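You operate a simulated robot arm through the tools that you are given. There is no shell and no other tool. Be economical: measure what you need, move in short steps, check, and stop when the job is done.

The job below is to be done with a simulated robot arm. You get a single attempt, and the scene is never put back.

JOB
Radio off, dial on 1, both pegs in the wooden box, lid shut.

Only the result counts: the job must be done as asked and must still hold three seconds after the hand-in. Knocking over, shifting, dropping, spilling or breaking anything else fails it. A push-on lid holds only when it is set on centred and level and pressed home; a screw cap is set on level and turned clockwise until tight.

ROBOT AND FRAMES
A 5-joint arm with a two-finger parallel gripper, fixed in place. Base frame: the origin is at the foot of the arm, x ahead of it, y to its left, z up; the work surface is at about z = 0. Lengths are in cm, angles in rad, forces in N, time in s.
With the tool pointing down near the work surface it reaches from about 26 to 68 cm from the base axis. Its first joint turns from -1.152 to 1.152 rad. The tool tilts only in the upright plane through the base axis and itself; it spins freely about its own axis. Payload 2.9 kg.
The TCP is the grasp point between the finger pads, 3 cm short of the fingertips. In the tool frame z runs along the fingers and y along their closing line. Largest opening 11 cm; finger width 2, thickness 1; the body of the gripper, 4.8 by 11.2 cm, starts 5.5 cm behind the TCP.
Orientation is told as [roll, pitch, yaw] about the base's x, y, z axes, in that order, counted from this pose: with the fingers straight down and closing along the base's y, the tool's x points along the base's -x, its y along +y and its z along -z.

CONTROLS
- The arm moves only by the tool drive_tool. Its argument "plan" is one flat list of numbers, 7 for each row, row after row: the shift along the base's x, y, z in units of 50 mm (1.0 is 50 mm), then the turn, a rotation vector about the base's x, y, z in units of 4 degrees (1.0 is 4 degrees), then the gripper command, from -1 (fully open) to 1 (shut), values between in proportion. In form: [x, y, z, wx, wy, wz, gripper, x, y, z, wx, wy, wz, gripper, ...]. A call has 1 to 8 rows; each row shifts and turns the commanded pose from where the row before left it. A call with a number of a shift or a turn outside -1 to 1 is refused whole. Rows are played at 5 a second. More than 5 cm and 0.15 rad between two rows, or a gripper value outside its range, and nothing of the call is played. Where a pose cannot be reached the arm comes as near as it can. A force on the tool above 40 N (or 10 N above the force at the start of the call, whichever is more), or a blocked arm, ends the call early, and 0.2 s more pass. Each finger travels about 10.8 cm/s and halts on what it meets, pressing with about 40 N; the grip force reading is that of the motor and also rises with nothing between the fingers. The clock runs only during rows and for 0.2 s after the last one: add rows that do not move to give the fingers time. It gives the time, the measured TCP pose, the force on the tool (base axes), the opening and the grip force at its end, in the units of the frame above (readings bear some noise).
- Cameras (640 x 400 px; columns grow to the right, rows downward): "scene" is fixed at [2.64, -43.97, 61.59]; the picture's right is [0.86, -0.50, 0.00], its down [-0.24, -0.41, -0.88] and it looks along [0.44, 0.76, -0.48] (base axes); focal length 307 px, centre (320, 200). "wrist" rides on the gripper at [-3.6, 0, -5.7] in the tool frame; the picture's right is [0.00, -1.00, 0.00], its down [0.97, 0.00, -0.24] and it looks along [0.24, 0.00, 0.97] (tool axes); focal length 218 px, centre (320, 200). There is no depth. A picture from a camera that has moved, and an enlarged one, comes with that camera's place and axes in the base frame and with its lens.
- camera(camera): a new picture of that camera. The clock stands still meanwhile.
- close_up(camera, box): a new picture of the part [left, top, right, bottom] of that camera's present view, enlarged. The clock stands still meanwhile.
- close_job(): hands the job in; it is judged then, once.

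Work in short steps. Places have to be worked out from the pictures, the camera data and where the tool is seen: move nearer, look again, correct. Check each grasp and each placing, and mend what went wrong. You have 120 turns and 68 pictures in all, those below and enlarged ones among them. Open the gripper and draw the arm clear of the work before you hand the job in, unless the task says otherwise; then end with one line.

The tools are called after "Emit:" as a command line: name --argument value ..., lists and objects as JSON in quotes. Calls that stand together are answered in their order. drive_tool: Moves the arm, as the interface text tells. Its arguments: {"type":"object","properties":{"plan":{"type":"array","items":{"type":"number"}}},"required":["plan"]} The other tools are called the same way: camera (camera) takes a picture; close_up (camera, box) takes an enlarged picture of a part of a camera's view; close_job () hands the job in.

At the start:

```text
time: 0.0
ee_pos: [39.01, 5.68, 42.38]
tcp_rot: [0.0, -0.001, -0.001]
ft_force: [0.2, 0.0, 0.2]
width: 11.02
finger_force: 0.1
```

scene: 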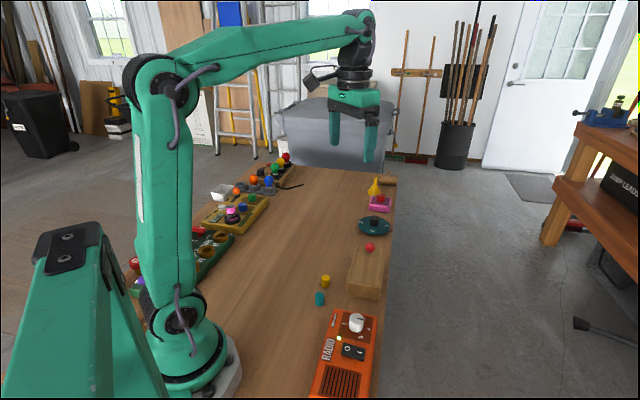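
wrist: 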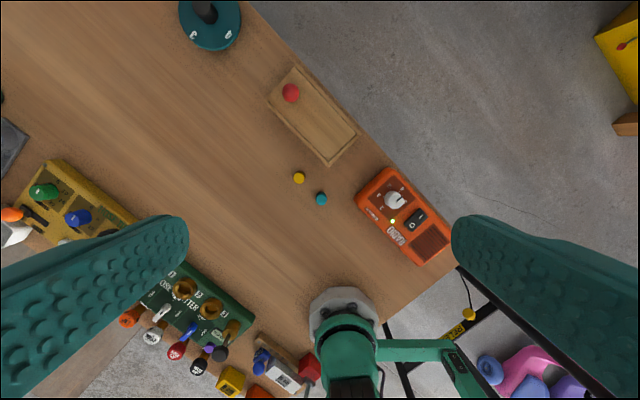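

I see the radio, two pegs and a wooden box with a red knob on its lid. I'll enlarge both views to learn the details.

Emit:
close_up --camera "scene" --box '[290, 220, 430, 400]'

Emit:
close_up --camera "wrist" --box '[250, 50, 470, 280]'

```text
2.22 times, centred on (360, 310) of scene
camera zoom: at [2.64, -43.97, 61.59], right [0.86, -0.5, 0.0], down [-0.24, -0.41, -0.88], along [0.44, 0.76, -0.48], focal length 683 px, centre (231, -44)
```

zoom: 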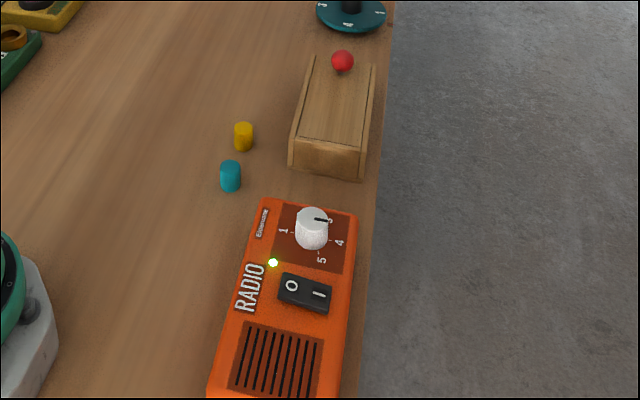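

```text
1.74 times, centred on (360, 165) of wrist
camera zoom: at [42.5, 5.52, 48.06], right [0.0, -1.0, 0.0], down [-0.97, 0.0, 0.24], along [-0.24, 0.0, -0.97], focal length 380 px, centre (250, 261)
```

zoom: 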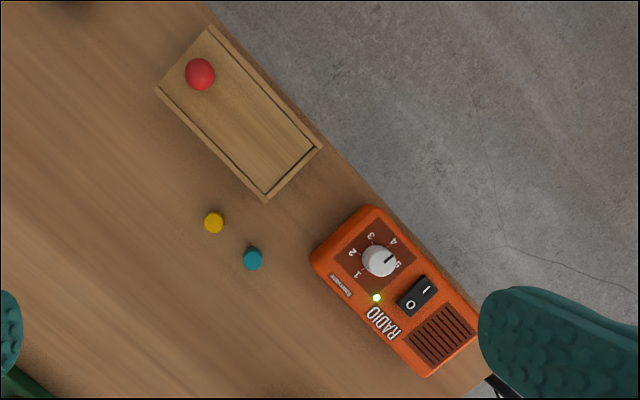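

The box sits diagonally (about 45°), centred near (45, 7), with the knob near (51.5, 10.5). I'll move above it for a closer look at how the lid opens.

Emit:
drive_tool --plan '[0.45, 0.05, -0.85, 0, 0, 0, -1, 0.45, 0.05, -0.85, 0, 0, 0, -1, 0.45, 0.05, -0.85, 0, 0, 0, -1, 0.45, 0.05, -0.85, 0, 0, 0, -1, 0, 0, 0, 0, 0, 0, -1]'

Emit:
close_up --camera "wrist" --box '[200, 60, 440, 300]'

```text
time: 1.2
ee_pos: [48.09, 6.5, 25.51]
tcp_rot: [-0.001, 0.0, 0.0]
ft_force: [0.6, 0.5, 1.1]
width: 11.02
finger_force: 0.0
```

```text
1.67 times, centred on (320, 180) of wrist
camera zoom: at [51.66, 6.41, 31.16], right [0.0, -1.0, 0.0], down [-0.97, 0.0, 0.24], along [-0.24, 0.0, -0.97], focal length 364 px, centre (320, 233)
```

zoom: 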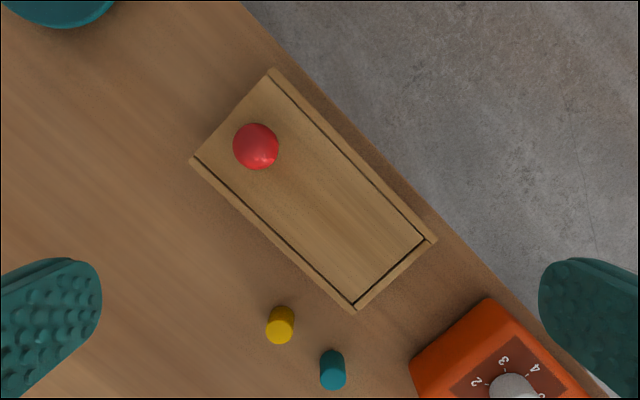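

The lid is a slide-out type: side and near-end walls with an open far end. I put its axis at about 45°, the box top at about z 4.9, and the knob at (51.5, 10.6) about 6.7 high. I'll go over the knob and turn so the fingers close along the slide direction.

Emit:
drive_tool --plan '[0.085, 0.1025, -0.19, 0, 0, -0.93, -1, 0.085, 0.1025, -0.19, 0, 0, -0.93, -1, 0.085, 0.1025, -0.19, 0, 0, -0.93, -1, 0.085, 0.1025, -0.19, 0, 0, -0.93, -1, 0.085, 0.1025, -0.19, 0, 0, -0.93, -1, 0.085, 0.1025, -0.19, 0, 0, -0.93, -1, 0.085, 0.1025, -0.19, 0, 0, -0.93, -1, 0.085, 0.1025, -0.19, 0, 0, -0.93, -1]'

Emit:
drive_tool --plan '[0, 0, -0.2, 0, 0, -0.93, -0.6, 0, 0, -0.2, 0, 0, -0.93, -0.5, 0, 0, -0.2, 0, 0, -0.93, -0.3, 0, 0, -0.2, 0, 0, -0.93, -0.3, 0, 0, 0, 0, 0, 0, -0.3]'

Emit:
camera --camera "wrist"

Emit:
close_up --camera "scene" --box '[310, 170, 430, 310]'

```text
time: 3.0
ee_pos: [51.27, 10.75, 17.82]
tcp_rot: [0.0, -0.001, -0.521]
ft_force: [-0.1, -0.8, -0.8]
width: 10.99
finger_force: 0.0
```

```text
time: 4.2
ee_pos: [51.2, 10.92, 13.72]
tcp_rot: [0.0, 0.001, -0.781]
ft_force: [-0.3, 0.1, 0.1]
width: 7.15
finger_force: 0.0
```

```text
62 pictures are left
camera wrist: at [53.81, 8.12, 19.37], right [-0.7, -0.71, 0.0], down [-0.69, 0.68, 0.24], along [-0.17, 0.17, -0.97], focal length 218 px, centre (320, 200)
```

wrist: 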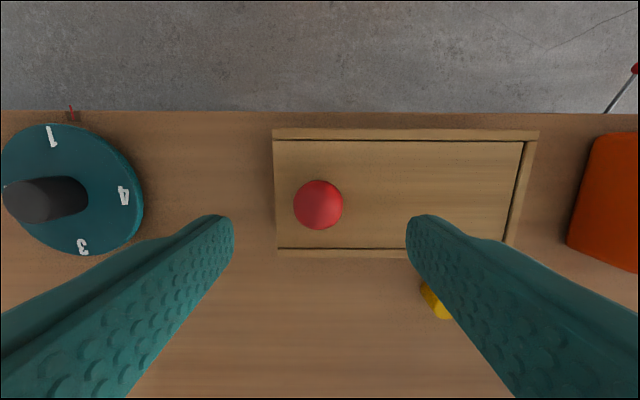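

```text
2.86 times, centred on (370, 240) of scene
camera zoom: at [2.64, -43.97, 61.59], right [0.86, -0.5, 0.0], down [-0.24, -0.41, -0.88], along [0.44, 0.76, -0.48], focal length 878 px, centre (177, 86)
```

zoom: 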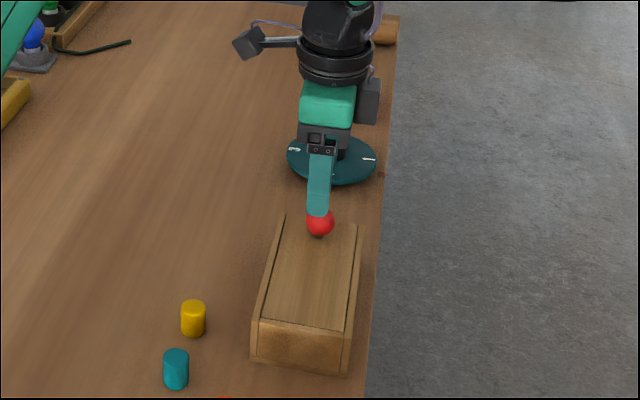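

The knob shows at (51.45, 10.64). I'll centre on it, lower to z 8.4 and close gently.

Emit:
drive_tool --plan '[0.05, -0.056, -0.3, 0, 0, 0, -0.3, 0, 0, -0.4, 0, 0, 0, -0.3, 0, 0, -0.36, 0, 0, 0, -0.3, 0, 0, 0, 0, 0, 0, -0.3]'

Emit:
camera --camera "wrist"

Emit:
close_up --camera "scene" --box '[340, 180, 420, 280]'

```text
time: 5.2
ee_pos: [51.61, 10.48, 8.35]
tcp_rot: [0.001, 0.001, -0.777]
ft_force: [-0.1, 0.0, 0.2]
width: 7.13
finger_force: 0.1
```

```text
60 pictures are left
camera wrist: at [54.12, 7.76, 14.15], right [-0.7, -0.71, 0.0], down [-0.69, 0.68, 0.24], along [-0.17, 0.17, -0.97], focal length 218 px, centre (320, 200)
```

wrist: 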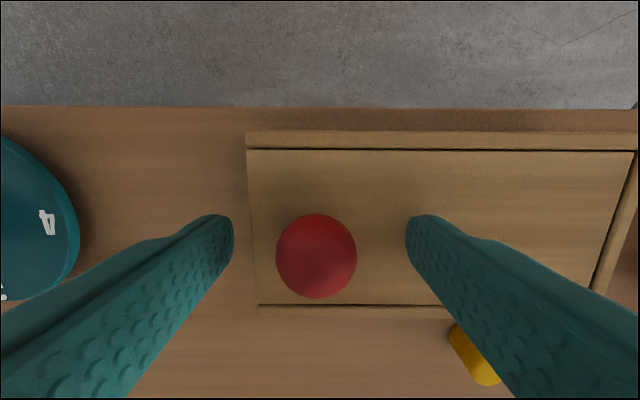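

```text
4.00 times, centred on (380, 230) of scene
camera zoom: at [2.64, -43.97, 61.59], right [0.86, -0.5, 0.0], down [-0.24, -0.41, -0.88], along [0.44, 0.76, -0.48], focal length 1229 px, centre (80, 80)
```

zoom: 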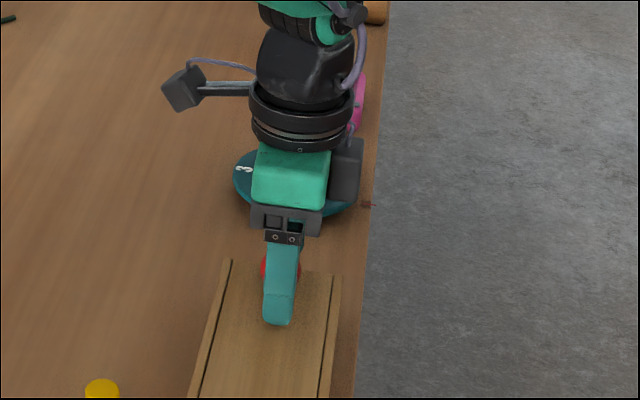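

Fingers straddle the knob, clear of the lid. Closing.

Emit:
drive_tool --plan '[0, 0, 0, 0, 0, 0, 0.2, 0, 0, 0, 0, 0, 0, 0.5, 0, 0, 0, 0, 0, 0, 0.7, 0, 0, 0, 0, 0, 0, 0.7]'

```text
time: 6.2
ee_pos: [51.61, 10.54, 8.37]
tcp_rot: [0.003, -0.002, -0.777]
ft_force: [12.6, 13.4, -6.6]
width: 2.94
finger_force: 45.0
```

Knob is gripped (2.9 cm). Now I slide the lid along the diagonal, 3 cm first.

Emit:
drive_tool --plan '[0.14, 0.142, 0, 0, 0, 0, 0.7, 0.14, 0.142, 0, 0, 0, 0, 0.7, 0.14, 0.142, 0, 0, 0, 0, 0.7, 0, 0, 0, 0, 0, 0, 0.7]'

Emit:
close_up --camera "scene" --box '[310, 170, 430, 310]'

```text
time: 7.2
ee_pos: [53.68, 12.51, 8.4]
tcp_rot: [0.0, 0.0, -0.78]
ft_force: [5.2, -6.3, 1.6]
width: 2.96
finger_force: 45.0
```

```text
2.86 times, centred on (370, 240) of scene
camera zoom: at [2.63, -43.97, 61.59], right [0.86, -0.5, 0.0], down [-0.24, -0.41, -0.88], along [0.44, 0.76, -0.48], focal length 878 px, centre (177, 86)
```

zoom: 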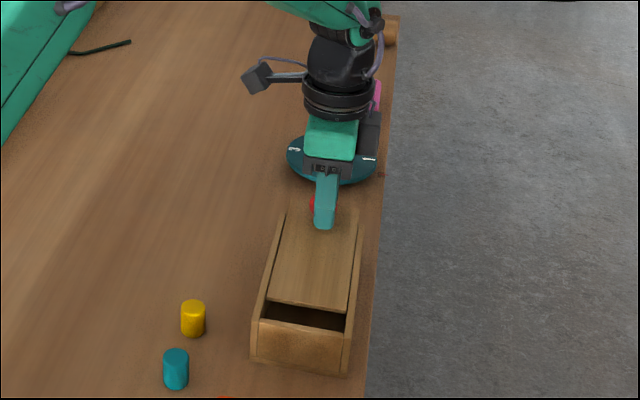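

The lid slides and the box stays put. Another 5 cm.

Emit:
drive_tool --plan '[0.143, 0.138, 0, 0, 0, 0, 0.7, 0.143, 0.138, 0, 0, 0, 0, 0.7, 0.143, 0.138, 0, 0, 0, 0, 0.7, 0.143, 0.138, 0, 0, 0, 0, 0.7, 0.143, 0.138, 0, 0, 0, 0, 0.7, 0, 0, 0, 0, 0, 0, 0.7]'

Emit:
close_up --camera "scene" --box '[310, 170, 430, 310]'

```text
time: 8.6
ee_pos: [57.24, 16.09, 8.4]
tcp_rot: [-0.001, -0.001, -0.779]
ft_force: [2.5, -1.6, 1.1]
width: 2.95
finger_force: 45.0
```

```text
2.86 times, centred on (370, 240) of scene
camera zoom: at [2.63, -43.97, 61.59], right [0.86, -0.5, 0.0], down [-0.24, -0.41, -0.88], along [0.44, 0.76, -0.48], focal length 878 px, centre (177, 86)
```

zoom: 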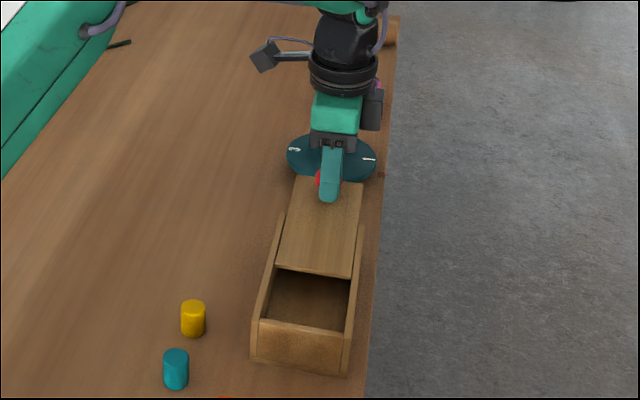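

About 8 cm of opening, enough. Release, rise, and look at everything from above.

Emit:
drive_tool --plan '[0, 0, 0, 0, 0, 0, 0.2, 0, 0, 0, 0, 0, 0, -0.3, 0, 0, 0, 0, 0, 0, -0.3, 0, 0, 0.6, 0, 0, 0, -0.3, 0, 0, 1, 0, 0, 0, -0.3, 0, 0, 1, 0, 0, 0, -0.3, 0, 0, 0.6, 0, 0, 0, -0.3, 0, 0, 0, 0, 0, 0, -0.3]'

Emit:
camera --camera "wrist"

Emit:
close_up --camera "scene" --box '[340, 160, 420, 250]'

```text
time: 10.4
ee_pos: [57.25, 16.05, 24.57]
tcp_rot: [-0.001, 0.0, -0.779]
ft_force: [0.2, -1.0, 0.3]
width: 7.17
finger_force: 0.1
```

```text
56 pictures are left
camera wrist: at [59.72, 13.33, 30.33], right [-0.7, -0.71, 0.0], down [-0.69, 0.68, 0.24], along [-0.17, 0.17, -0.97], focal length 218 px, centre (320, 200)
```

wrist: 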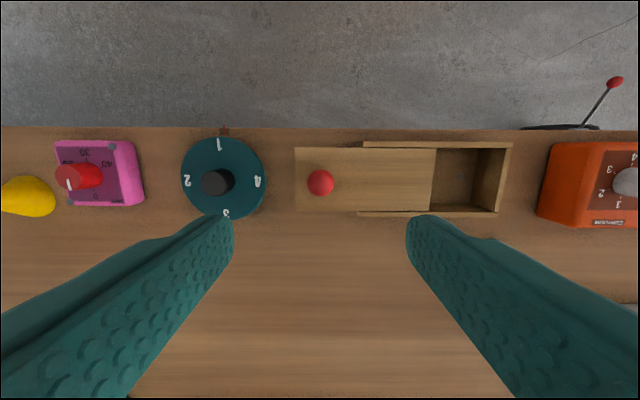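

```text
4.44 times, centred on (380, 205) of scene
camera zoom: at [2.63, -43.97, 61.59], right [0.86, -0.5, 0.0], down [-0.24, -0.41, -0.88], along [0.44, 0.76, -0.48], focal length 1365 px, centre (53, 178)
```

zoom: 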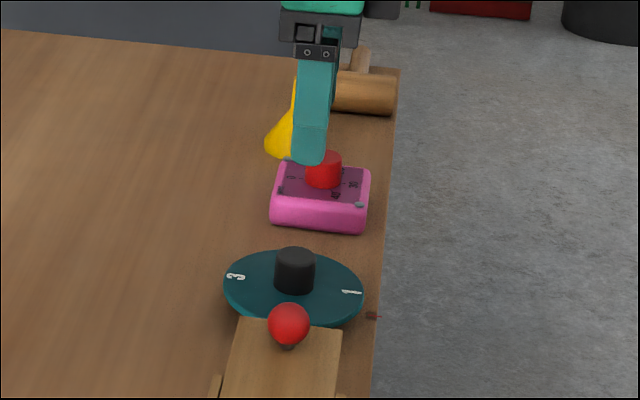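

There's also a teal numbered dial. I'll zoom in on it and on the radio to settle which dial needs what.

Emit:
close_up --camera "wrist" --box '[165, 110, 285, 230]'

Emit:
close_up --camera "scene" --box '[310, 300, 400, 400]'

```text
3.33 times, centred on (225, 170) of wrist
camera zoom: at [59.72, 13.33, 30.33], right [-0.7, -0.71, 0.0], down [-0.69, 0.68, 0.24], along [-0.17, 0.17, -0.97], focal length 728 px, centre (637, 300)
```

zoom: 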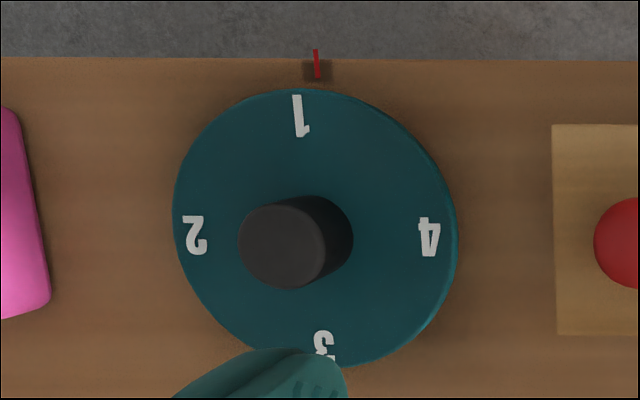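

```text
4.00 times, centred on (355, 350) of scene
camera zoom: at [2.63, -43.97, 61.59], right [0.86, -0.5, 0.0], down [-0.24, -0.41, -0.88], along [0.44, 0.76, -0.48], focal length 1229 px, centre (180, -400)
```

zoom: 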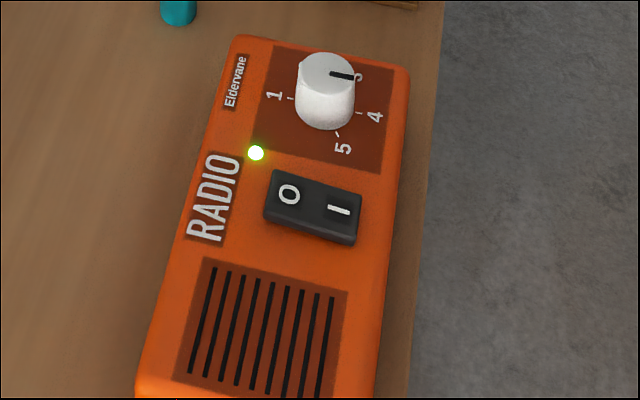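

The teal dial already sits at its mark on 1. The radio's dial, now between 3 and 4, is the one to set. Pegs first: I'll move above them for a closer look.

Emit:
drive_tool --plan '[-0.636, -0.253, 0, 0, 0, 0, -0.3, -0.636, -0.253, -0.1, 0, 0, 0, -0.3, -0.636, -0.253, -0.3, 0, 0, 0, -0.3, -0.636, -0.253, -0.4, 0, 0, 0, -0.3, -0.636, -0.253, -0.4, 0, 0, 0, -0.3, -0.636, -0.253, -0.4, 0, 0, 0, -0.3, -0.636, -0.253, -0.3, 0, 0, 0, -0.3, 0, 0, 0, 0, 0, 0, -0.3]'

Emit:
camera --camera "wrist"

```text
time: 12.2
ee_pos: [34.67, 7.17, 15.03]
tcp_rot: [0.0, 0.0, -0.779]
ft_force: [-0.8, -0.2, -0.5]
width: 7.11
finger_force: 0.2
```

```text
52 pictures are left
camera wrist: at [37.24, 4.5, 20.64], right [-0.7, -0.71, 0.0], down [-0.69, 0.68, 0.24], along [-0.17, 0.17, -0.97], focal length 218 px, centre (320, 200)
```

wrist: 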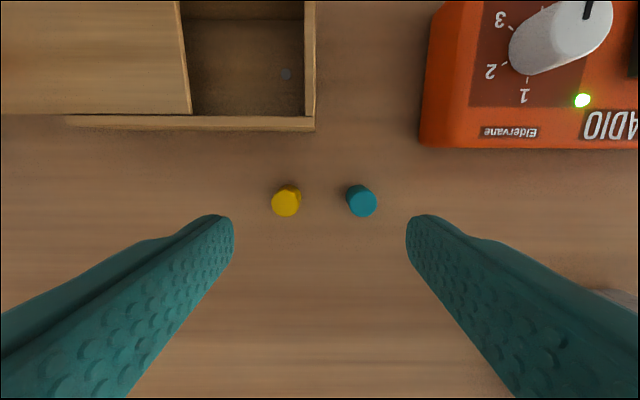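

Yellow peg at about (35.9, 9.9), blue at (31.3, 5.4), each roughly 2.4 wide and 2.7 high. I'll go above yellow with a partly closed gripper and check.

Emit:
drive_tool --plan '[0.123, 0.277, -0.4, 0, 0, 0, 0, 0.123, 0.277, -0.5, 0, 0, 0, 0.05, 0, 0, -0.5, 0, 0, 0, 0.05, 0, 0, 0, 0, 0, 0, 0.05]'

Emit:
camera --camera "wrist"

```text
time: 13.2
ee_pos: [36.0, 10.22, 7.95]
tcp_rot: [0.001, -0.002, -0.779]
ft_force: [0.5, -0.9, 0.8]
width: 5.23
finger_force: 0.2
```

```text
51 pictures are left
camera wrist: at [38.55, 7.48, 13.69], right [-0.7, -0.71, 0.0], down [-0.69, 0.68, 0.24], along [-0.17, 0.17, -0.97], focal length 218 px, centre (320, 200)
```

wrist: 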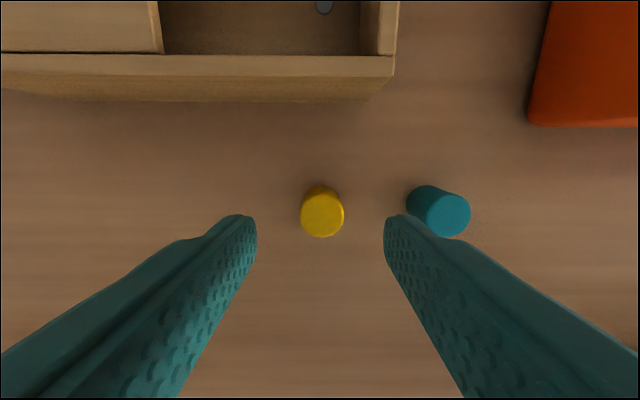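

Yellow is centred at (35.97, 9.9). Small correction, lower to z 3.6 and close.

Emit:
drive_tool --plan '[0, -0.06, -0.3, 0, 0, 0, 0.05, 0, 0, -0.3, 0, 0, 0, 0.05, 0, 0, -0.27, 0, 0, 0, 0.05, 0, 0, 0, 0, 0, 0, 0.4, 0, 0, 0, 0, 0, 0, 0.75, 0, 0, 0, 0, 0, 0, 0.75]'

```text
time: 14.6
ee_pos: [36.05, 9.69, 3.68]
tcp_rot: [-0.001, -0.001, -0.778]
ft_force: [0.8, -0.4, 0.7]
width: 2.16
finger_force: 40.5
```

Yellow is gripped (2.16 cm). I'll lift it and carry it above the box opening.

Emit:
drive_tool --plan '[0, 0, 0.8, 0, 0, 0, 0.75, 0, 0, 0.8, 0, 0, 0, 0.75, 0.5, -0.33, 0, 0, 0, 0, 0.75, 0.52, -0.34, 0, 0, 0, 0, 0.75, 0.52, -0.34, 0, 0, 0, 0, 0.75, 0.53, -0.35, 0, 0, 0, 0, 0.75, 0, 0, 0, 0, 0, 0, 0.75]'

Emit:
camera --camera "wrist"

Emit:
close_up --camera "scene" --box '[310, 170, 430, 310]'

```text
time: 16.2
ee_pos: [46.54, 2.85, 11.67]
tcp_rot: [0.0, 0.0, -0.779]
ft_force: [-1.1, 0.3, -0.5]
width: 2.15
finger_force: 40.2
```

```text
50 pictures are left
camera wrist: at [49.03, 0.14, 17.37], right [-0.7, -0.71, 0.0], down [-0.69, 0.68, 0.24], along [-0.17, 0.17, -0.97], focal length 218 px, centre (320, 200)
```

wrist: 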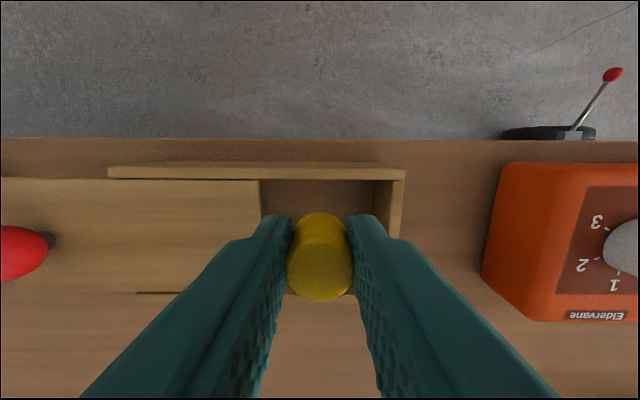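

```text
2.86 times, centred on (370, 240) of scene
camera zoom: at [2.64, -43.97, 61.59], right [0.86, -0.5, 0.0], down [-0.24, -0.41, -0.88], along [0.44, 0.76, -0.48], focal length 878 px, centre (177, 86)
```

zoom: 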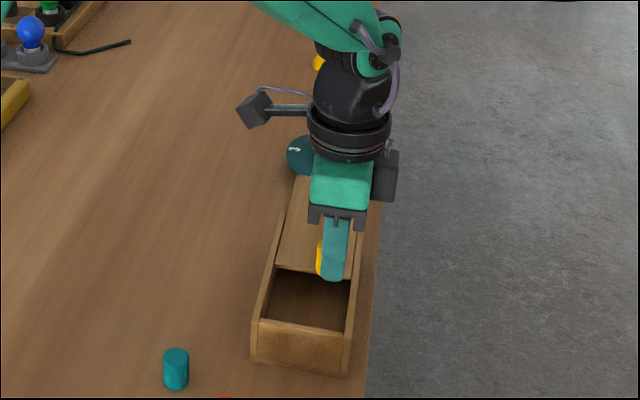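

The peg hangs over the opening (clear span about s 1.4–8.2 along the axis, I'm at 4.85). Lowering to just above the floor.

Emit:
drive_tool --plan '[-0.03, 0.03, -0.35, 0, 0, 0, 0.75, 0, 0, -0.35, 0, 0, 0, 0.75, 0, 0, -0.35, 0, 0, 0, 0.75, 0, 0, -0.25, 0, 0, 0, 0.75, 0, 0, -0.1, 0, 0, 0, 0.75, 0, 0, 0, 0, 0, 0, 0.75]'

Emit:
close_up --camera "scene" --box '[330, 200, 410, 310]'

```text
time: 17.6
ee_pos: [46.27, 2.95, 4.76]
tcp_rot: [0.001, -0.001, -0.779]
ft_force: [-0.6, 0.0, 0.3]
width: 2.16
finger_force: 40.5
```

```text
3.64 times, centred on (370, 255) of scene
camera zoom: at [2.64, -43.97, 61.59], right [0.86, -0.5, 0.0], down [-0.24, -0.41, -0.88], along [0.44, 0.76, -0.48], focal length 1117 px, centre (138, 0)
```

zoom: 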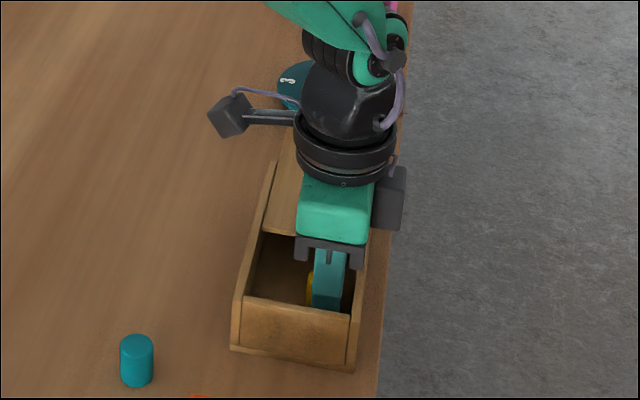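

In the box without contact. I'll lower 0.4 cm more, release gently, and rise.

Emit:
drive_tool --plan '[0, 0, -0.08, 0, 0, 0, 0.75, 0, 0, 0, 0, 0, 0, 0.55, 0, 0, 0, 0, 0, 0, 0.35, 0, 0, 0, 0, 0, 0, 0.35, 0, 0, 0.5, 0, 0, 0, 0.35, 0, 0, 0.8, 0, 0, 0, 0.35, 0, 0, 0, 0, 0, 0, 0.35]'

Emit:
camera --camera "wrist"

```text
time: 19.2
ee_pos: [46.36, 3.04, 10.69]
tcp_rot: [0.0, 0.0, -0.778]
ft_force: [-0.1, 0.0, 0.1]
width: 3.56
finger_force: 0.1
```

```text
47 pictures are left
camera wrist: at [48.9, 0.37, 16.44], right [-0.7, -0.71, 0.0], down [-0.69, 0.68, 0.24], along [-0.17, 0.17, -0.97], focal length 218 px, centre (320, 200)
```

wrist: 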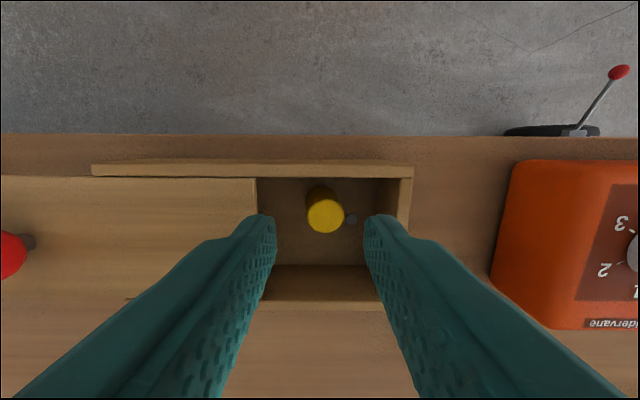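

Yellow stands upright in the box. Now to the blue peg at (31.4, 5.2).

Emit:
drive_tool --plan '[-0.75, 0.11, 0.1, 0, 0, 0, 0.1, -0.75, 0.11, 0, 0, 0, 0, 0.05, -0.75, 0.11, 0, 0, 0, 0, 0.05, -0.74, 0.11, -0.3, 0, 0, 0, 0.05, 0, 0, -0.3, 0, 0, 0, 0.05, 0, 0, 0, 0, 0, 0, 0.05]'

Emit:
camera --camera "wrist"

```text
time: 20.6
ee_pos: [31.45, 5.16, 8.26]
tcp_rot: [0.0, 0.001, -0.779]
ft_force: [-0.8, 0.1, 0.5]
width: 5.22
finger_force: 0.1
```

```text
46 pictures are left
camera wrist: at [33.94, 2.41, 13.96], right [-0.7, -0.71, 0.0], down [-0.69, 0.68, 0.24], along [-0.17, 0.17, -0.97], focal length 218 px, centre (320, 200)
```

wrist: 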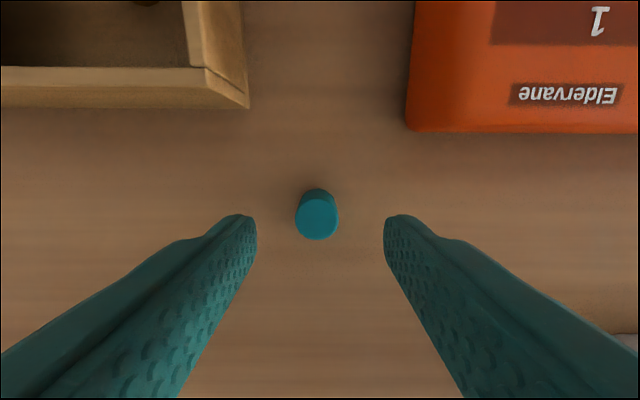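

Blue is dead centre. Lower and grip, then lift.

Emit:
drive_tool --plan '[0, 0, -0.35, 0, 0, 0, 0.05, 0, 0, -0.35, 0, 0, 0, 0.05, 0, 0, -0.22, 0, 0, 0, 0.05, 0, 0, 0, 0, 0, 0, 0.4, 0, 0, 0, 0, 0, 0, 0.75, 0, 0, 0, 0, 0, 0, 0.75, 0, 0, 0.8, 0, 0, 0, 0.75, 0, 0, 0.8, 0, 0, 0, 0.75]'

```text
time: 22.4
ee_pos: [31.47, 5.2, 11.7]
tcp_rot: [-0.004, 0.0, -0.778]
ft_force: [0.6, -0.1, -0.3]
width: 2.16
finger_force: 40.0
```

Blue gripped. Carry it to the free half of the opening at (43.85, 5.4).

Emit:
drive_tool --plan '[0.62, 0.01, 0, 0, 0, 0, 0.75, 0.62, 0.01, 0, 0, 0, 0, 0.75, 0.62, 0.01, 0, 0, 0, 0, 0.75, 0.61, 0.01, 0, 0, 0, 0, 0.75, 0, 0, 0, 0, 0, 0, 0.75, 0, 0, -0.5, 0, 0, 0, 0.75, 0, 0, 0, 0, 0, 0, 0.75]'

Emit:
camera --camera "wrist"

Emit:
close_up --camera "scene" --box '[330, 200, 410, 310]'

```text
time: 24.0
ee_pos: [43.83, 5.5, 9.04]
tcp_rot: [-0.001, 0.001, -0.78]
ft_force: [0.4, 0.0, 0.3]
width: 2.12
finger_force: 39.7
```

```text
45 pictures are left
camera wrist: at [46.26, 2.75, 14.84], right [-0.7, -0.71, 0.0], down [-0.69, 0.68, 0.24], along [-0.17, 0.17, -0.97], focal length 218 px, centre (320, 200)
```

wrist: 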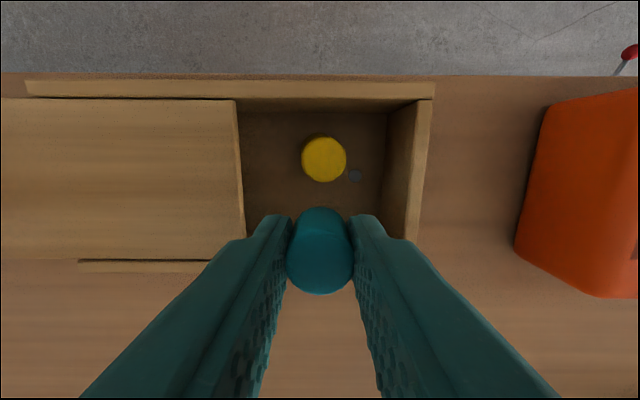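

```text
3.64 times, centred on (370, 255) of scene
camera zoom: at [2.64, -43.97, 61.59], right [0.86, -0.5, 0.0], down [-0.24, -0.41, -0.88], along [0.44, 0.76, -0.48], focal length 1117 px, centre (138, 0)
```

zoom: 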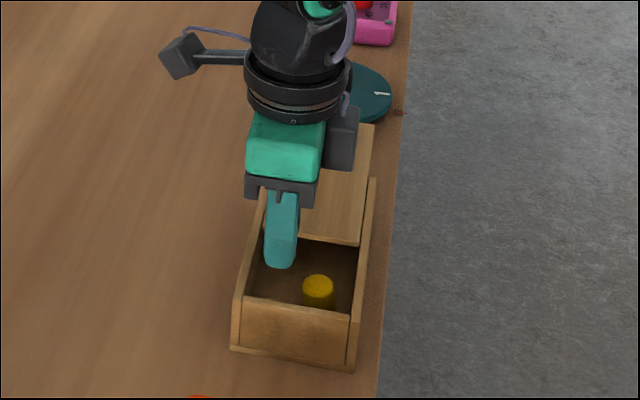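

Yellow is clear of the blue peg's path. Lower, release and rise.

Emit:
drive_tool --plan '[0, 0, -0.35, 0, 0, 0, 0.75, 0, 0, -0.35, 0, 0, 0, 0.75, 0, 0, -0.22, 0, 0, 0, 0.75, 0, 0, 0, 0, 0, 0, 0.55, 0, 0, 0, 0, 0, 0, 0.35, 0, 0, 0, 0, 0, 0, 0.35, 0, 0, 0.6, 0, 0, 0, 0.35, 0, 0, 1, 0, 0, 0, 0.35]'

Emit:
drive_tool --plan '[0.1, 0, 0.6, 0, 0, 0, 0.35, 0, 0, 0, 0, 0, 0, 0.35]'

Emit:
camera --camera "wrist"

Emit:
close_up --camera "scene" --box '[330, 200, 410, 310]'

```text
time: 25.8
ee_pos: [43.55, 5.4, 12.42]
tcp_rot: [0.002, 0.0, -0.777]
ft_force: [0.3, 0.1, 0.5]
width: 3.57
finger_force: 0.1
```

```text
time: 26.4
ee_pos: [44.14, 5.21, 15.39]
tcp_rot: [-0.002, 0.001, -0.778]
ft_force: [-1.1, -0.2, 0.4]
width: 3.6
finger_force: 0.1
```

```text
43 pictures are left
camera wrist: at [46.68, 2.53, 21.15], right [-0.7, -0.71, 0.0], down [-0.69, 0.68, 0.24], along [-0.17, 0.17, -0.97], focal length 218 px, centre (320, 200)
```

wrist: 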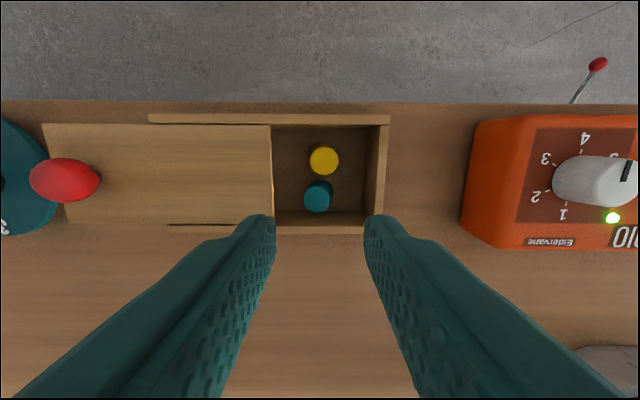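

```text
3.64 times, centred on (370, 255) of scene
camera zoom: at [2.63, -43.97, 61.59], right [0.86, -0.5, 0.0], down [-0.24, -0.41, -0.88], along [0.44, 0.76, -0.48], focal length 1117 px, centre (138, 0)
```

zoom: 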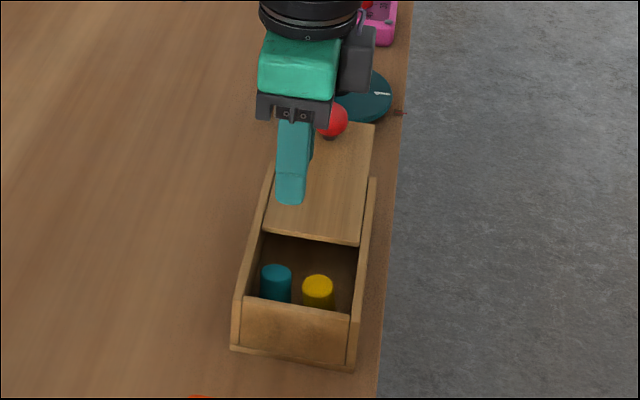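

Both pegs are standing in the box, below the lid level. Back to the knob at (57.2, 16.1) to shut the lid.

Emit:
drive_tool --plan '[0.66, 0.54, 0, 0, 0, 0, -0.1, 0.66, 0.54, 0, 0, 0, 0, -0.2, 0.66, 0.54, 0, 0, 0, 0, -0.3, 0.65, 0.55, 0, 0, 0, 0, -0.3, 0, 0, -0.3, 0, 0, 0, -0.3, 0, 0, 0, 0, 0, 0, -0.3]'

Emit:
camera --camera "wrist"

```text
time: 27.8
ee_pos: [57.45, 16.2, 14.03]
tcp_rot: [0.0, -0.001, -0.778]
ft_force: [-0.2, -0.1, -0.4]
width: 7.14
finger_force: 0.1
```

```text
41 pictures are left
camera wrist: at [60.0, 13.51, 19.73], right [-0.7, -0.71, 0.0], down [-0.69, 0.68, 0.24], along [-0.17, 0.17, -0.97], focal length 218 px, centre (320, 200)
```

wrist: 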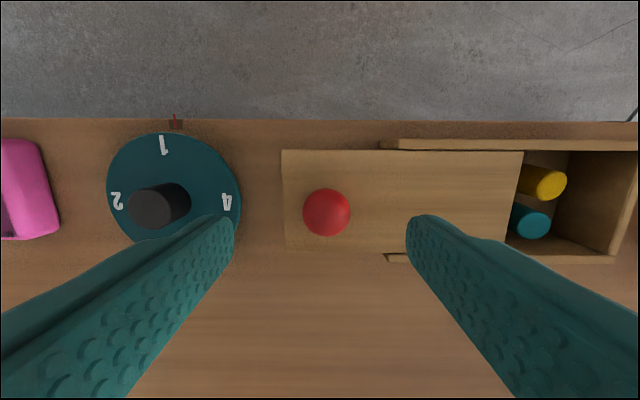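

Knob at (56.9, 16.1). Lower onto it and grip.

Emit:
drive_tool --plan '[-0.09, -0.03, -0.4, 0, 0, 0, -0.3, 0, 0, -0.4, 0, 0, 0, -0.3, 0, 0, -0.33, 0, 0, 0, -0.3, 0, 0, 0, 0, 0, 0, 0.2, 0, 0, 0, 0, 0, 0, 0.5, 0, 0, 0, 0, 0, 0, 0.7, 0, 0, 0, 0, 0, 0, 0.7]'

```text
time: 29.4
ee_pos: [56.89, 16.16, 8.33]
tcp_rot: [0.0, 0.001, -0.78]
ft_force: [0.1, 1.2, -1.1]
width: 2.95
finger_force: 44.5
```

Gripped. Slide it back by about 7.6 cm.

Emit:
drive_tool --plan '[-0.134, -0.135, 0, 0, 0, 0, 0.7, -0.134, -0.135, 0, 0, 0, 0, 0.7, -0.134, -0.135, 0, 0, 0, 0, 0.7, -0.134, -0.135, 0, 0, 0, 0, 0.7, -0.134, -0.135, 0, 0, 0, 0, 0.7, -0.134, -0.135, 0, 0, 0, 0, 0.7, -0.134, -0.135, 0, 0, 0, 0, 0.7, -0.134, -0.135, 0, 0, 0, 0, 0.7]'

Emit:
close_up --camera "scene" --box '[330, 200, 410, 310]'

```text
time: 31.2
ee_pos: [51.57, 10.76, 8.36]
tcp_rot: [0.0, 0.001, -0.777]
ft_force: [-9.9, 16.1, 13.6]
width: 2.9
finger_force: 45.1
```

```text
3.64 times, centred on (370, 255) of scene
camera zoom: at [2.63, -43.97, 61.59], right [0.86, -0.5, 0.0], down [-0.24, -0.41, -0.88], along [0.44, 0.76, -0.48], focal length 1117 px, centre (138, 0)
```

zoom: 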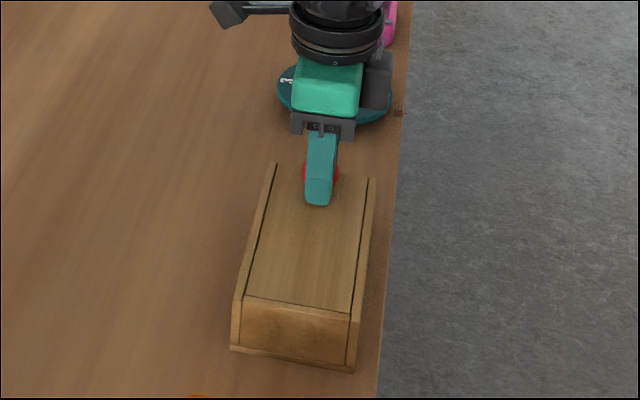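

Nearly shut; I'll relieve the sideways load and nudge it home.

Emit:
drive_tool --plan '[-0.03, 0.03, 0, 0, 0, 0, 0.7, -0.03, -0.03, 0, 0, 0, 0, 0.7, -0.03, -0.03, 0, 0, 0, 0, 0.7, 0, 0, 0, 0, 0, 0, 0.7]'

```text
time: 32.0
ee_pos: [51.43, 10.8, 8.39]
tcp_rot: [0.012, -0.01, -0.778]
ft_force: [1.4, 1.0, -2.9]
width: 2.93
finger_force: 45.5
stopped in row 4: the force on the tool passed its limit (the readings are from after the stop); the commanded pose is now the measured one
```

It hit the stop: home. Release, rise, and check.

Emit:
drive_tool --plan '[0, 0, 0, 0, 0, 0, 0.2, 0, 0, 0, 0, 0, 0, -0.3, 0, 0, 0, 0, 0, 0, -0.3, 0, 0, 0.6, 0, 0, 0, -0.3, 0, 0, 1, 0, 0, 0, -0.3, 0, 0, 0.6, 0, 0, 0, -0.3, 0, 0, 0, 0, 0, 0, -0.3]'

Emit:
close_up --camera "scene" --box '[330, 200, 410, 310]'

Emit:
close_up --camera "wrist" --box '[220, 90, 640, 290]'

```text
time: 33.6
ee_pos: [51.6, 10.84, 19.45]
tcp_rot: [0.012, -0.008, -0.777]
ft_force: [-0.2, 1.3, 1.0]
width: 7.15
finger_force: 0.0
```

```text
3.64 times, centred on (370, 255) of scene
camera zoom: at [2.63, -43.97, 61.59], right [0.86, -0.5, 0.0], down [-0.24, -0.41, -0.88], along [0.44, 0.76, -0.48], focal length 1117 px, centre (138, 0)
```

zoom: 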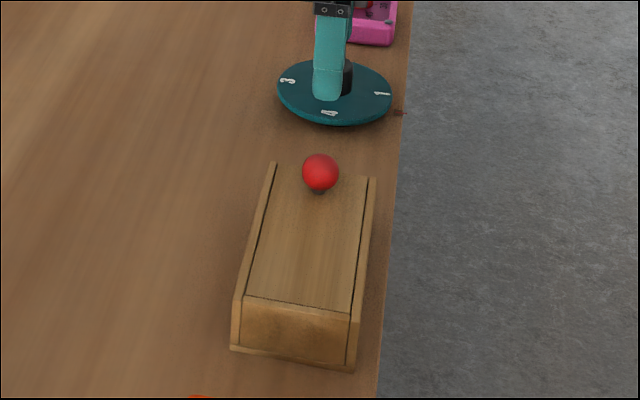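

```text
1.52 times, centred on (430, 190) of wrist
camera zoom: at [54.08, 8.1, 25.19], right [-0.7, -0.71, -0.01], down [-0.7, 0.68, 0.23], along [-0.16, 0.17, -0.97], focal length 333 px, centre (152, 215)
```

zoom: 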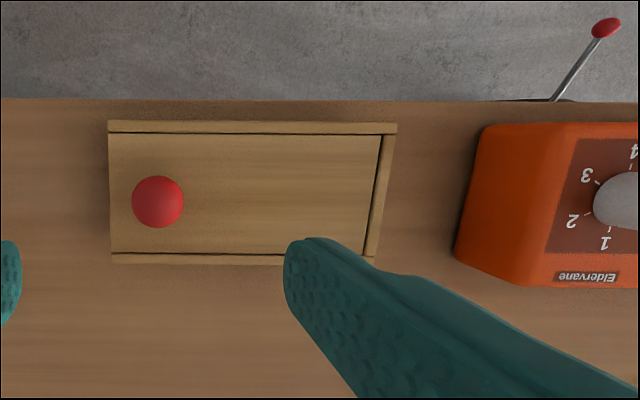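

Lid is shut and the box hasn't moved. Next, move above the radio for a close look.

Emit:
drive_tool --plan '[-0.687, -0.774, 0, -0.17, 0.12, 0, -0.3, -0.687, -0.774, 0, 0, 0, 0, -0.3, -0.687, -0.774, 0, 0, 0, 0, -0.3, -0.687, -0.774, 0, 0, 0, 0, -0.3, -0.687, -0.774, 0, 0, 0, 0, -0.3, -0.687, -0.774, 0, 0, 0, 0, -0.3, 0, 0, 0, 0, 0, 0, -0.3]'

Emit:
camera --camera "wrist"

```text
refused: row 1 steps farther than a row can; nothing moved
```

```text
37 pictures are left
camera wrist: at [54.08, 8.1, 25.19], right [-0.7, -0.71, -0.01], down [-0.7, 0.68, 0.23], along [-0.16, 0.17, -0.97], focal length 218 px, centre (320, 200)
```

wrist: 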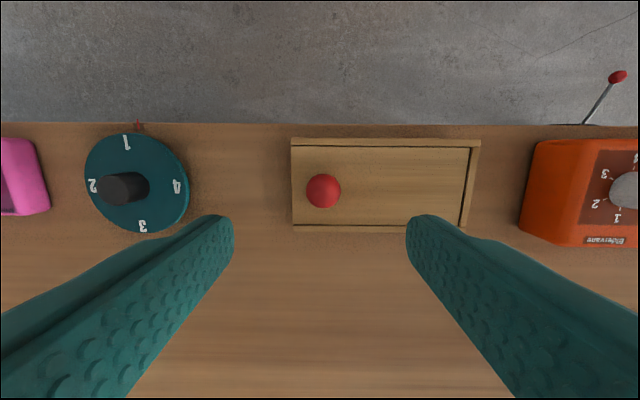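

The step was slightly too long (over 5 cm in total). I'll use seven smaller rows.

Emit:
drive_tool --plan '[-0.588, -0.663, 0, -0.17, 0.12, 0, -0.3, -0.588, -0.663, 0, 0, 0, 0, -0.3, -0.588, -0.663, 0, 0, 0, 0, -0.3, -0.588, -0.663, 0, 0, 0, 0, -0.3, -0.588, -0.663, 0, 0, 0, 0, -0.3, -0.588, -0.663, 0, 0, 0, 0, -0.3, -0.588, -0.663, 0, 0, 0, 0, -0.3, 0, 0, 0, 0, 0, 0, -0.3]'

Emit:
camera --camera "wrist"

```text
time: 35.4
ee_pos: [30.83, -12.42, 19.39]
tcp_rot: [0.003, -0.007, -0.777]
ft_force: [-1.4, -0.2, 0.4]
width: 7.13
finger_force: 0.1
```

```text
36 pictures are left
camera wrist: at [33.28, -15.18, 25.11], right [-0.7, -0.71, 0.0], down [-0.69, 0.68, 0.23], along [-0.16, 0.17, -0.97], focal length 218 px, centre (320, 200)
```

wrist: 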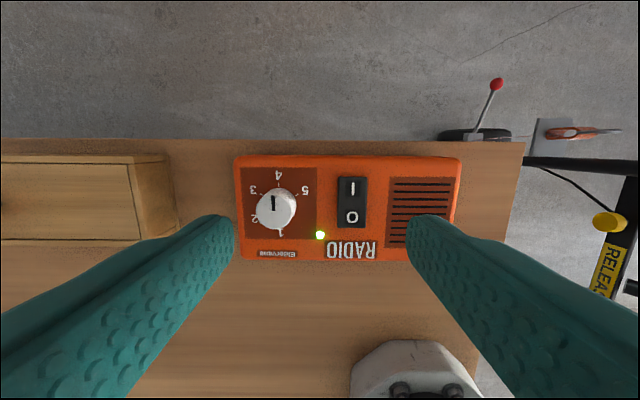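

Emit:
close_up --camera "wrist" --box '[230, 145, 390, 265]'

```text
3.33 times, centred on (310, 205) of wrist
camera zoom: at [33.28, -15.18, 25.11], right [-0.7, -0.71, 0.0], down [-0.69, 0.68, 0.23], along [-0.16, 0.17, -0.97], focal length 728 px, centre (353, 183)
```

zoom: 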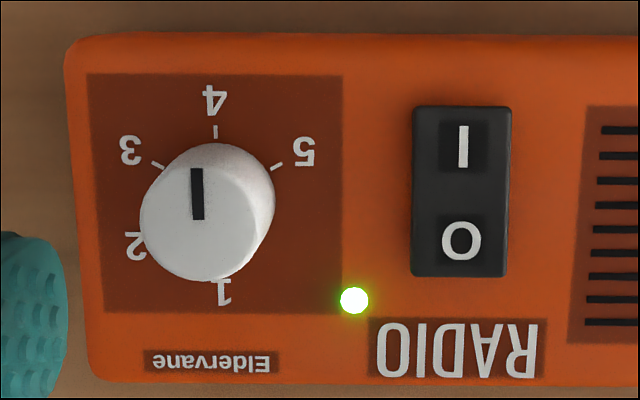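

The radio's dial points to 4; steps are 60°, with 1 exactly opposite, counter-clockwise through 3 and 2. The knob centre is about (32.4, -8.4), its top at z 7.4, and the radio face at z 5. I'll move over the dial.

Emit:
drive_tool --plan '[0.1, 0.27, -0.5, 0, 0, 0, 0, 0.1, 0.27, -0.5, 0, 0, 0, 0, 0.114, 0.264, -0.4, 0, 0, 0, 0, 0, 0, 0, 0, 0, 0, 0]'

Emit:
camera --camera "wrist"

```text
time: 36.4
ee_pos: [32.55, -8.34, 12.39]
tcp_rot: [0.004, -0.008, -0.778]
ft_force: [-0.1, 0.8, -0.1]
width: 5.5
finger_force: 0.0
```

```text
34 pictures are left
camera wrist: at [34.98, -11.1, 18.16], right [-0.7, -0.71, 0.0], down [-0.69, 0.68, 0.23], along [-0.16, 0.17, -0.97], focal length 218 px, centre (320, 200)
```

wrist: 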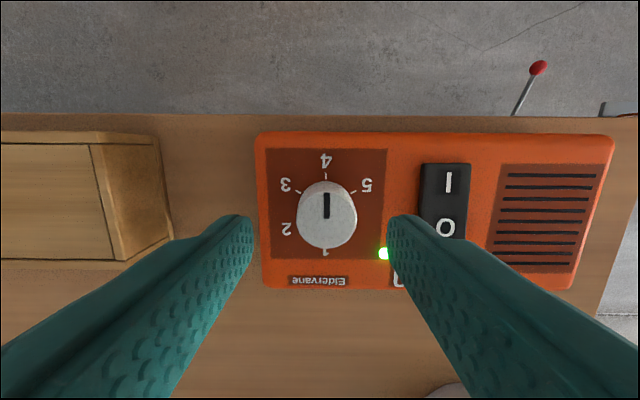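

Dial top is at about (32.4, -8.85). Correct, lower to z 8.6, grip.

Emit:
drive_tool --plan '[-0.035, -0.1, -0.2, -0.06, 0.11, 0, 0, 0, 0, -0.3, 0, 0, 0, 0, 0, 0, -0.25, 0, 0, 0, 0, 0, 0, 0, 0, 0, 0, 0]'

Emit:
camera --camera "wrist"

```text
time: 37.4
ee_pos: [32.22, -9.03, 8.6]
tcp_rot: [0.002, -0.001, -0.777]
ft_force: [0.5, -0.3, -0.5]
width: 5.49
finger_force: 0.1
```

```text
33 pictures are left
camera wrist: at [34.77, -11.56, 14.23], right [-0.7, -0.71, 0.0], down [-0.69, 0.68, 0.24], along [-0.17, 0.17, -0.97], focal length 218 px, centre (320, 200)
```

wrist: 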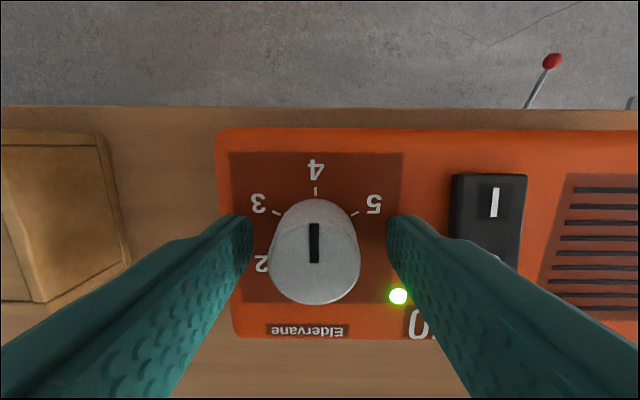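

Nearly centred; a small correction, then close on the dial.

Emit:
drive_tool --plan '[-0.03, 0.044, 0, 0, 0, 0, 0, 0, 0, 0, 0, 0, 0, 0.2, 0, 0, 0, 0, 0, 0, 0.5, 0, 0, 0, 0, 0, 0, 0.7, 0, 0, 0, 0, 0, 0, 0.7]'

Emit:
camera --camera "wrist"

```text
time: 38.6
ee_pos: [32.15, -8.62, 8.63]
tcp_rot: [0.002, -0.002, -0.776]
ft_force: [7.0, 9.3, 0.3]
width: 3.1
finger_force: 40.2
```

```text
32 pictures are left
camera wrist: at [34.7, -11.39, 14.34], right [-0.7, -0.71, 0.0], down [-0.69, 0.68, 0.24], along [-0.17, 0.17, -0.97], focal length 218 px, centre (320, 200)
```

wrist: 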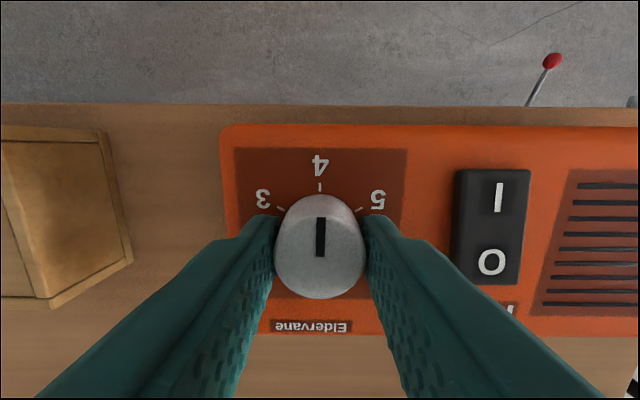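

Gripped at 3.1 cm. Relieve the slight side load and turn counter-clockwise a first 24°.

Emit:
drive_tool --plan '[0.016, 0.018, 0, 0, 0, 0, 0.7, 0, 0, 0, 0, 0, 1, 0.7, 0, 0, 0, 0, 0, 1, 0.7, 0, 0, 0, 0, 0, 1, 0.7, 0, 0, 0, 0, 0, 1, 0.7, 0, 0, 0, 0, 0, 1, 0.7, 0, 0, 0, 0, 0, 1, 0.7, 0, 0, 0, 0, 0, 0, 0.7]'

Emit:
camera --camera "wrist"

```text
time: 40.4
ee_pos: [32.1, -8.48, 8.53]
tcp_rot: [0.001, -0.006, -0.359]
ft_force: [-10.3, -16.2, 9.4]
width: 3.11
finger_force: 39.7
```

```text
31 pictures are left
camera wrist: at [35.49, -10.07, 14.34], right [-0.35, -0.94, 0.0], down [-0.91, 0.34, 0.23], along [-0.22, 0.08, -0.97], focal length 218 px, centre (320, 200)
```

wrist: 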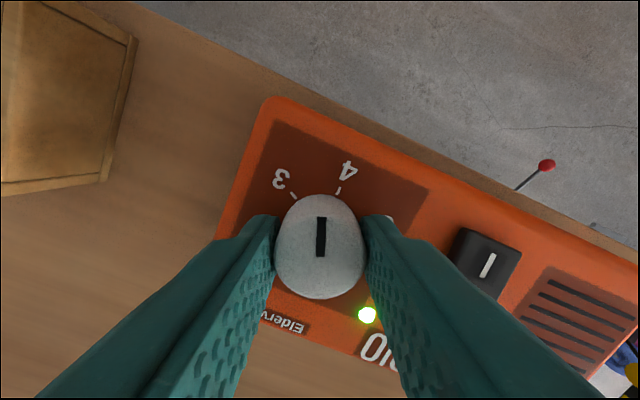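

The dial follows the tool. I'll ease the side force and keep turning.

Emit:
drive_tool --plan '[-0.01, -0.016, 0, 0, 0, 0.5, 0.7, 0, 0, 0, 0, 0, 1, 0.7, 0, 0, 0, 0, 0, 1, 0.7, 0, 0, 0, 0, 0, 1, 0.7, 0, 0, 0, 0, 0, 1, 0.7, 0, 0, 0, 0, 0, 1, 0.7, 0, 0, 0, 0, 0, 1, 0.7, 0, 0, 0, 0, 0, 0, 0.7]'

```text
time: 42.2
ee_pos: [32.19, -8.78, 8.53]
tcp_rot: [-0.002, -0.01, 0.098]
ft_force: [-1.0, -0.9, 0.1]
width: 3.15
finger_force: 40.1
```

Forces are near zero; about 50° turned so far. Continue.

Emit:
drive_tool --plan '[0, 0, 0, 0, 0, 1, 0.7, 0, 0, 0, 0, 0, 1, 0.7, 0, 0, 0, 0, 0, 1, 0.7, 0, 0, 0, 0, 0, 1, 0.7, 0, 0, 0, 0, 0, 1, 0.7, 0, 0, 0, 0, 0, 1, 0.7, 0, 0, 0, 0, 0, 1, 0.7, 0, 0, 0, 0, 0, 0, 0.7]'

Emit:
camera --camera "wrist"

```text
time: 44.0
ee_pos: [32.07, -8.73, 8.63]
tcp_rot: [-0.01, -0.011, 0.584]
ft_force: [-0.4, 0.4, 0.6]
width: 3.13
finger_force: 40.3
```

```text
30 pictures are left
camera wrist: at [35.08, -6.91, 14.37], right [0.55, -0.83, 0.01], down [-0.81, -0.54, 0.23], along [-0.19, -0.14, -0.97], focal length 218 px, centre (320, 200)
```

wrist: 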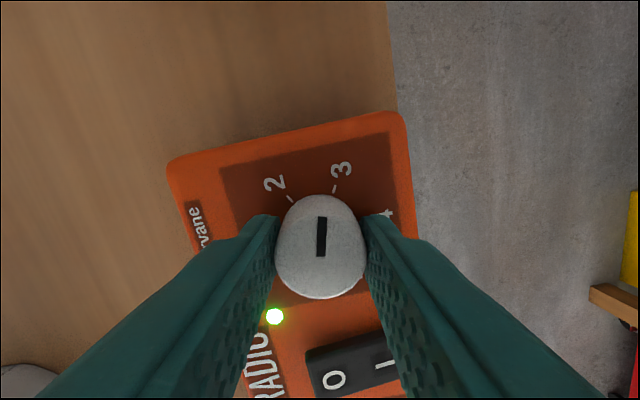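

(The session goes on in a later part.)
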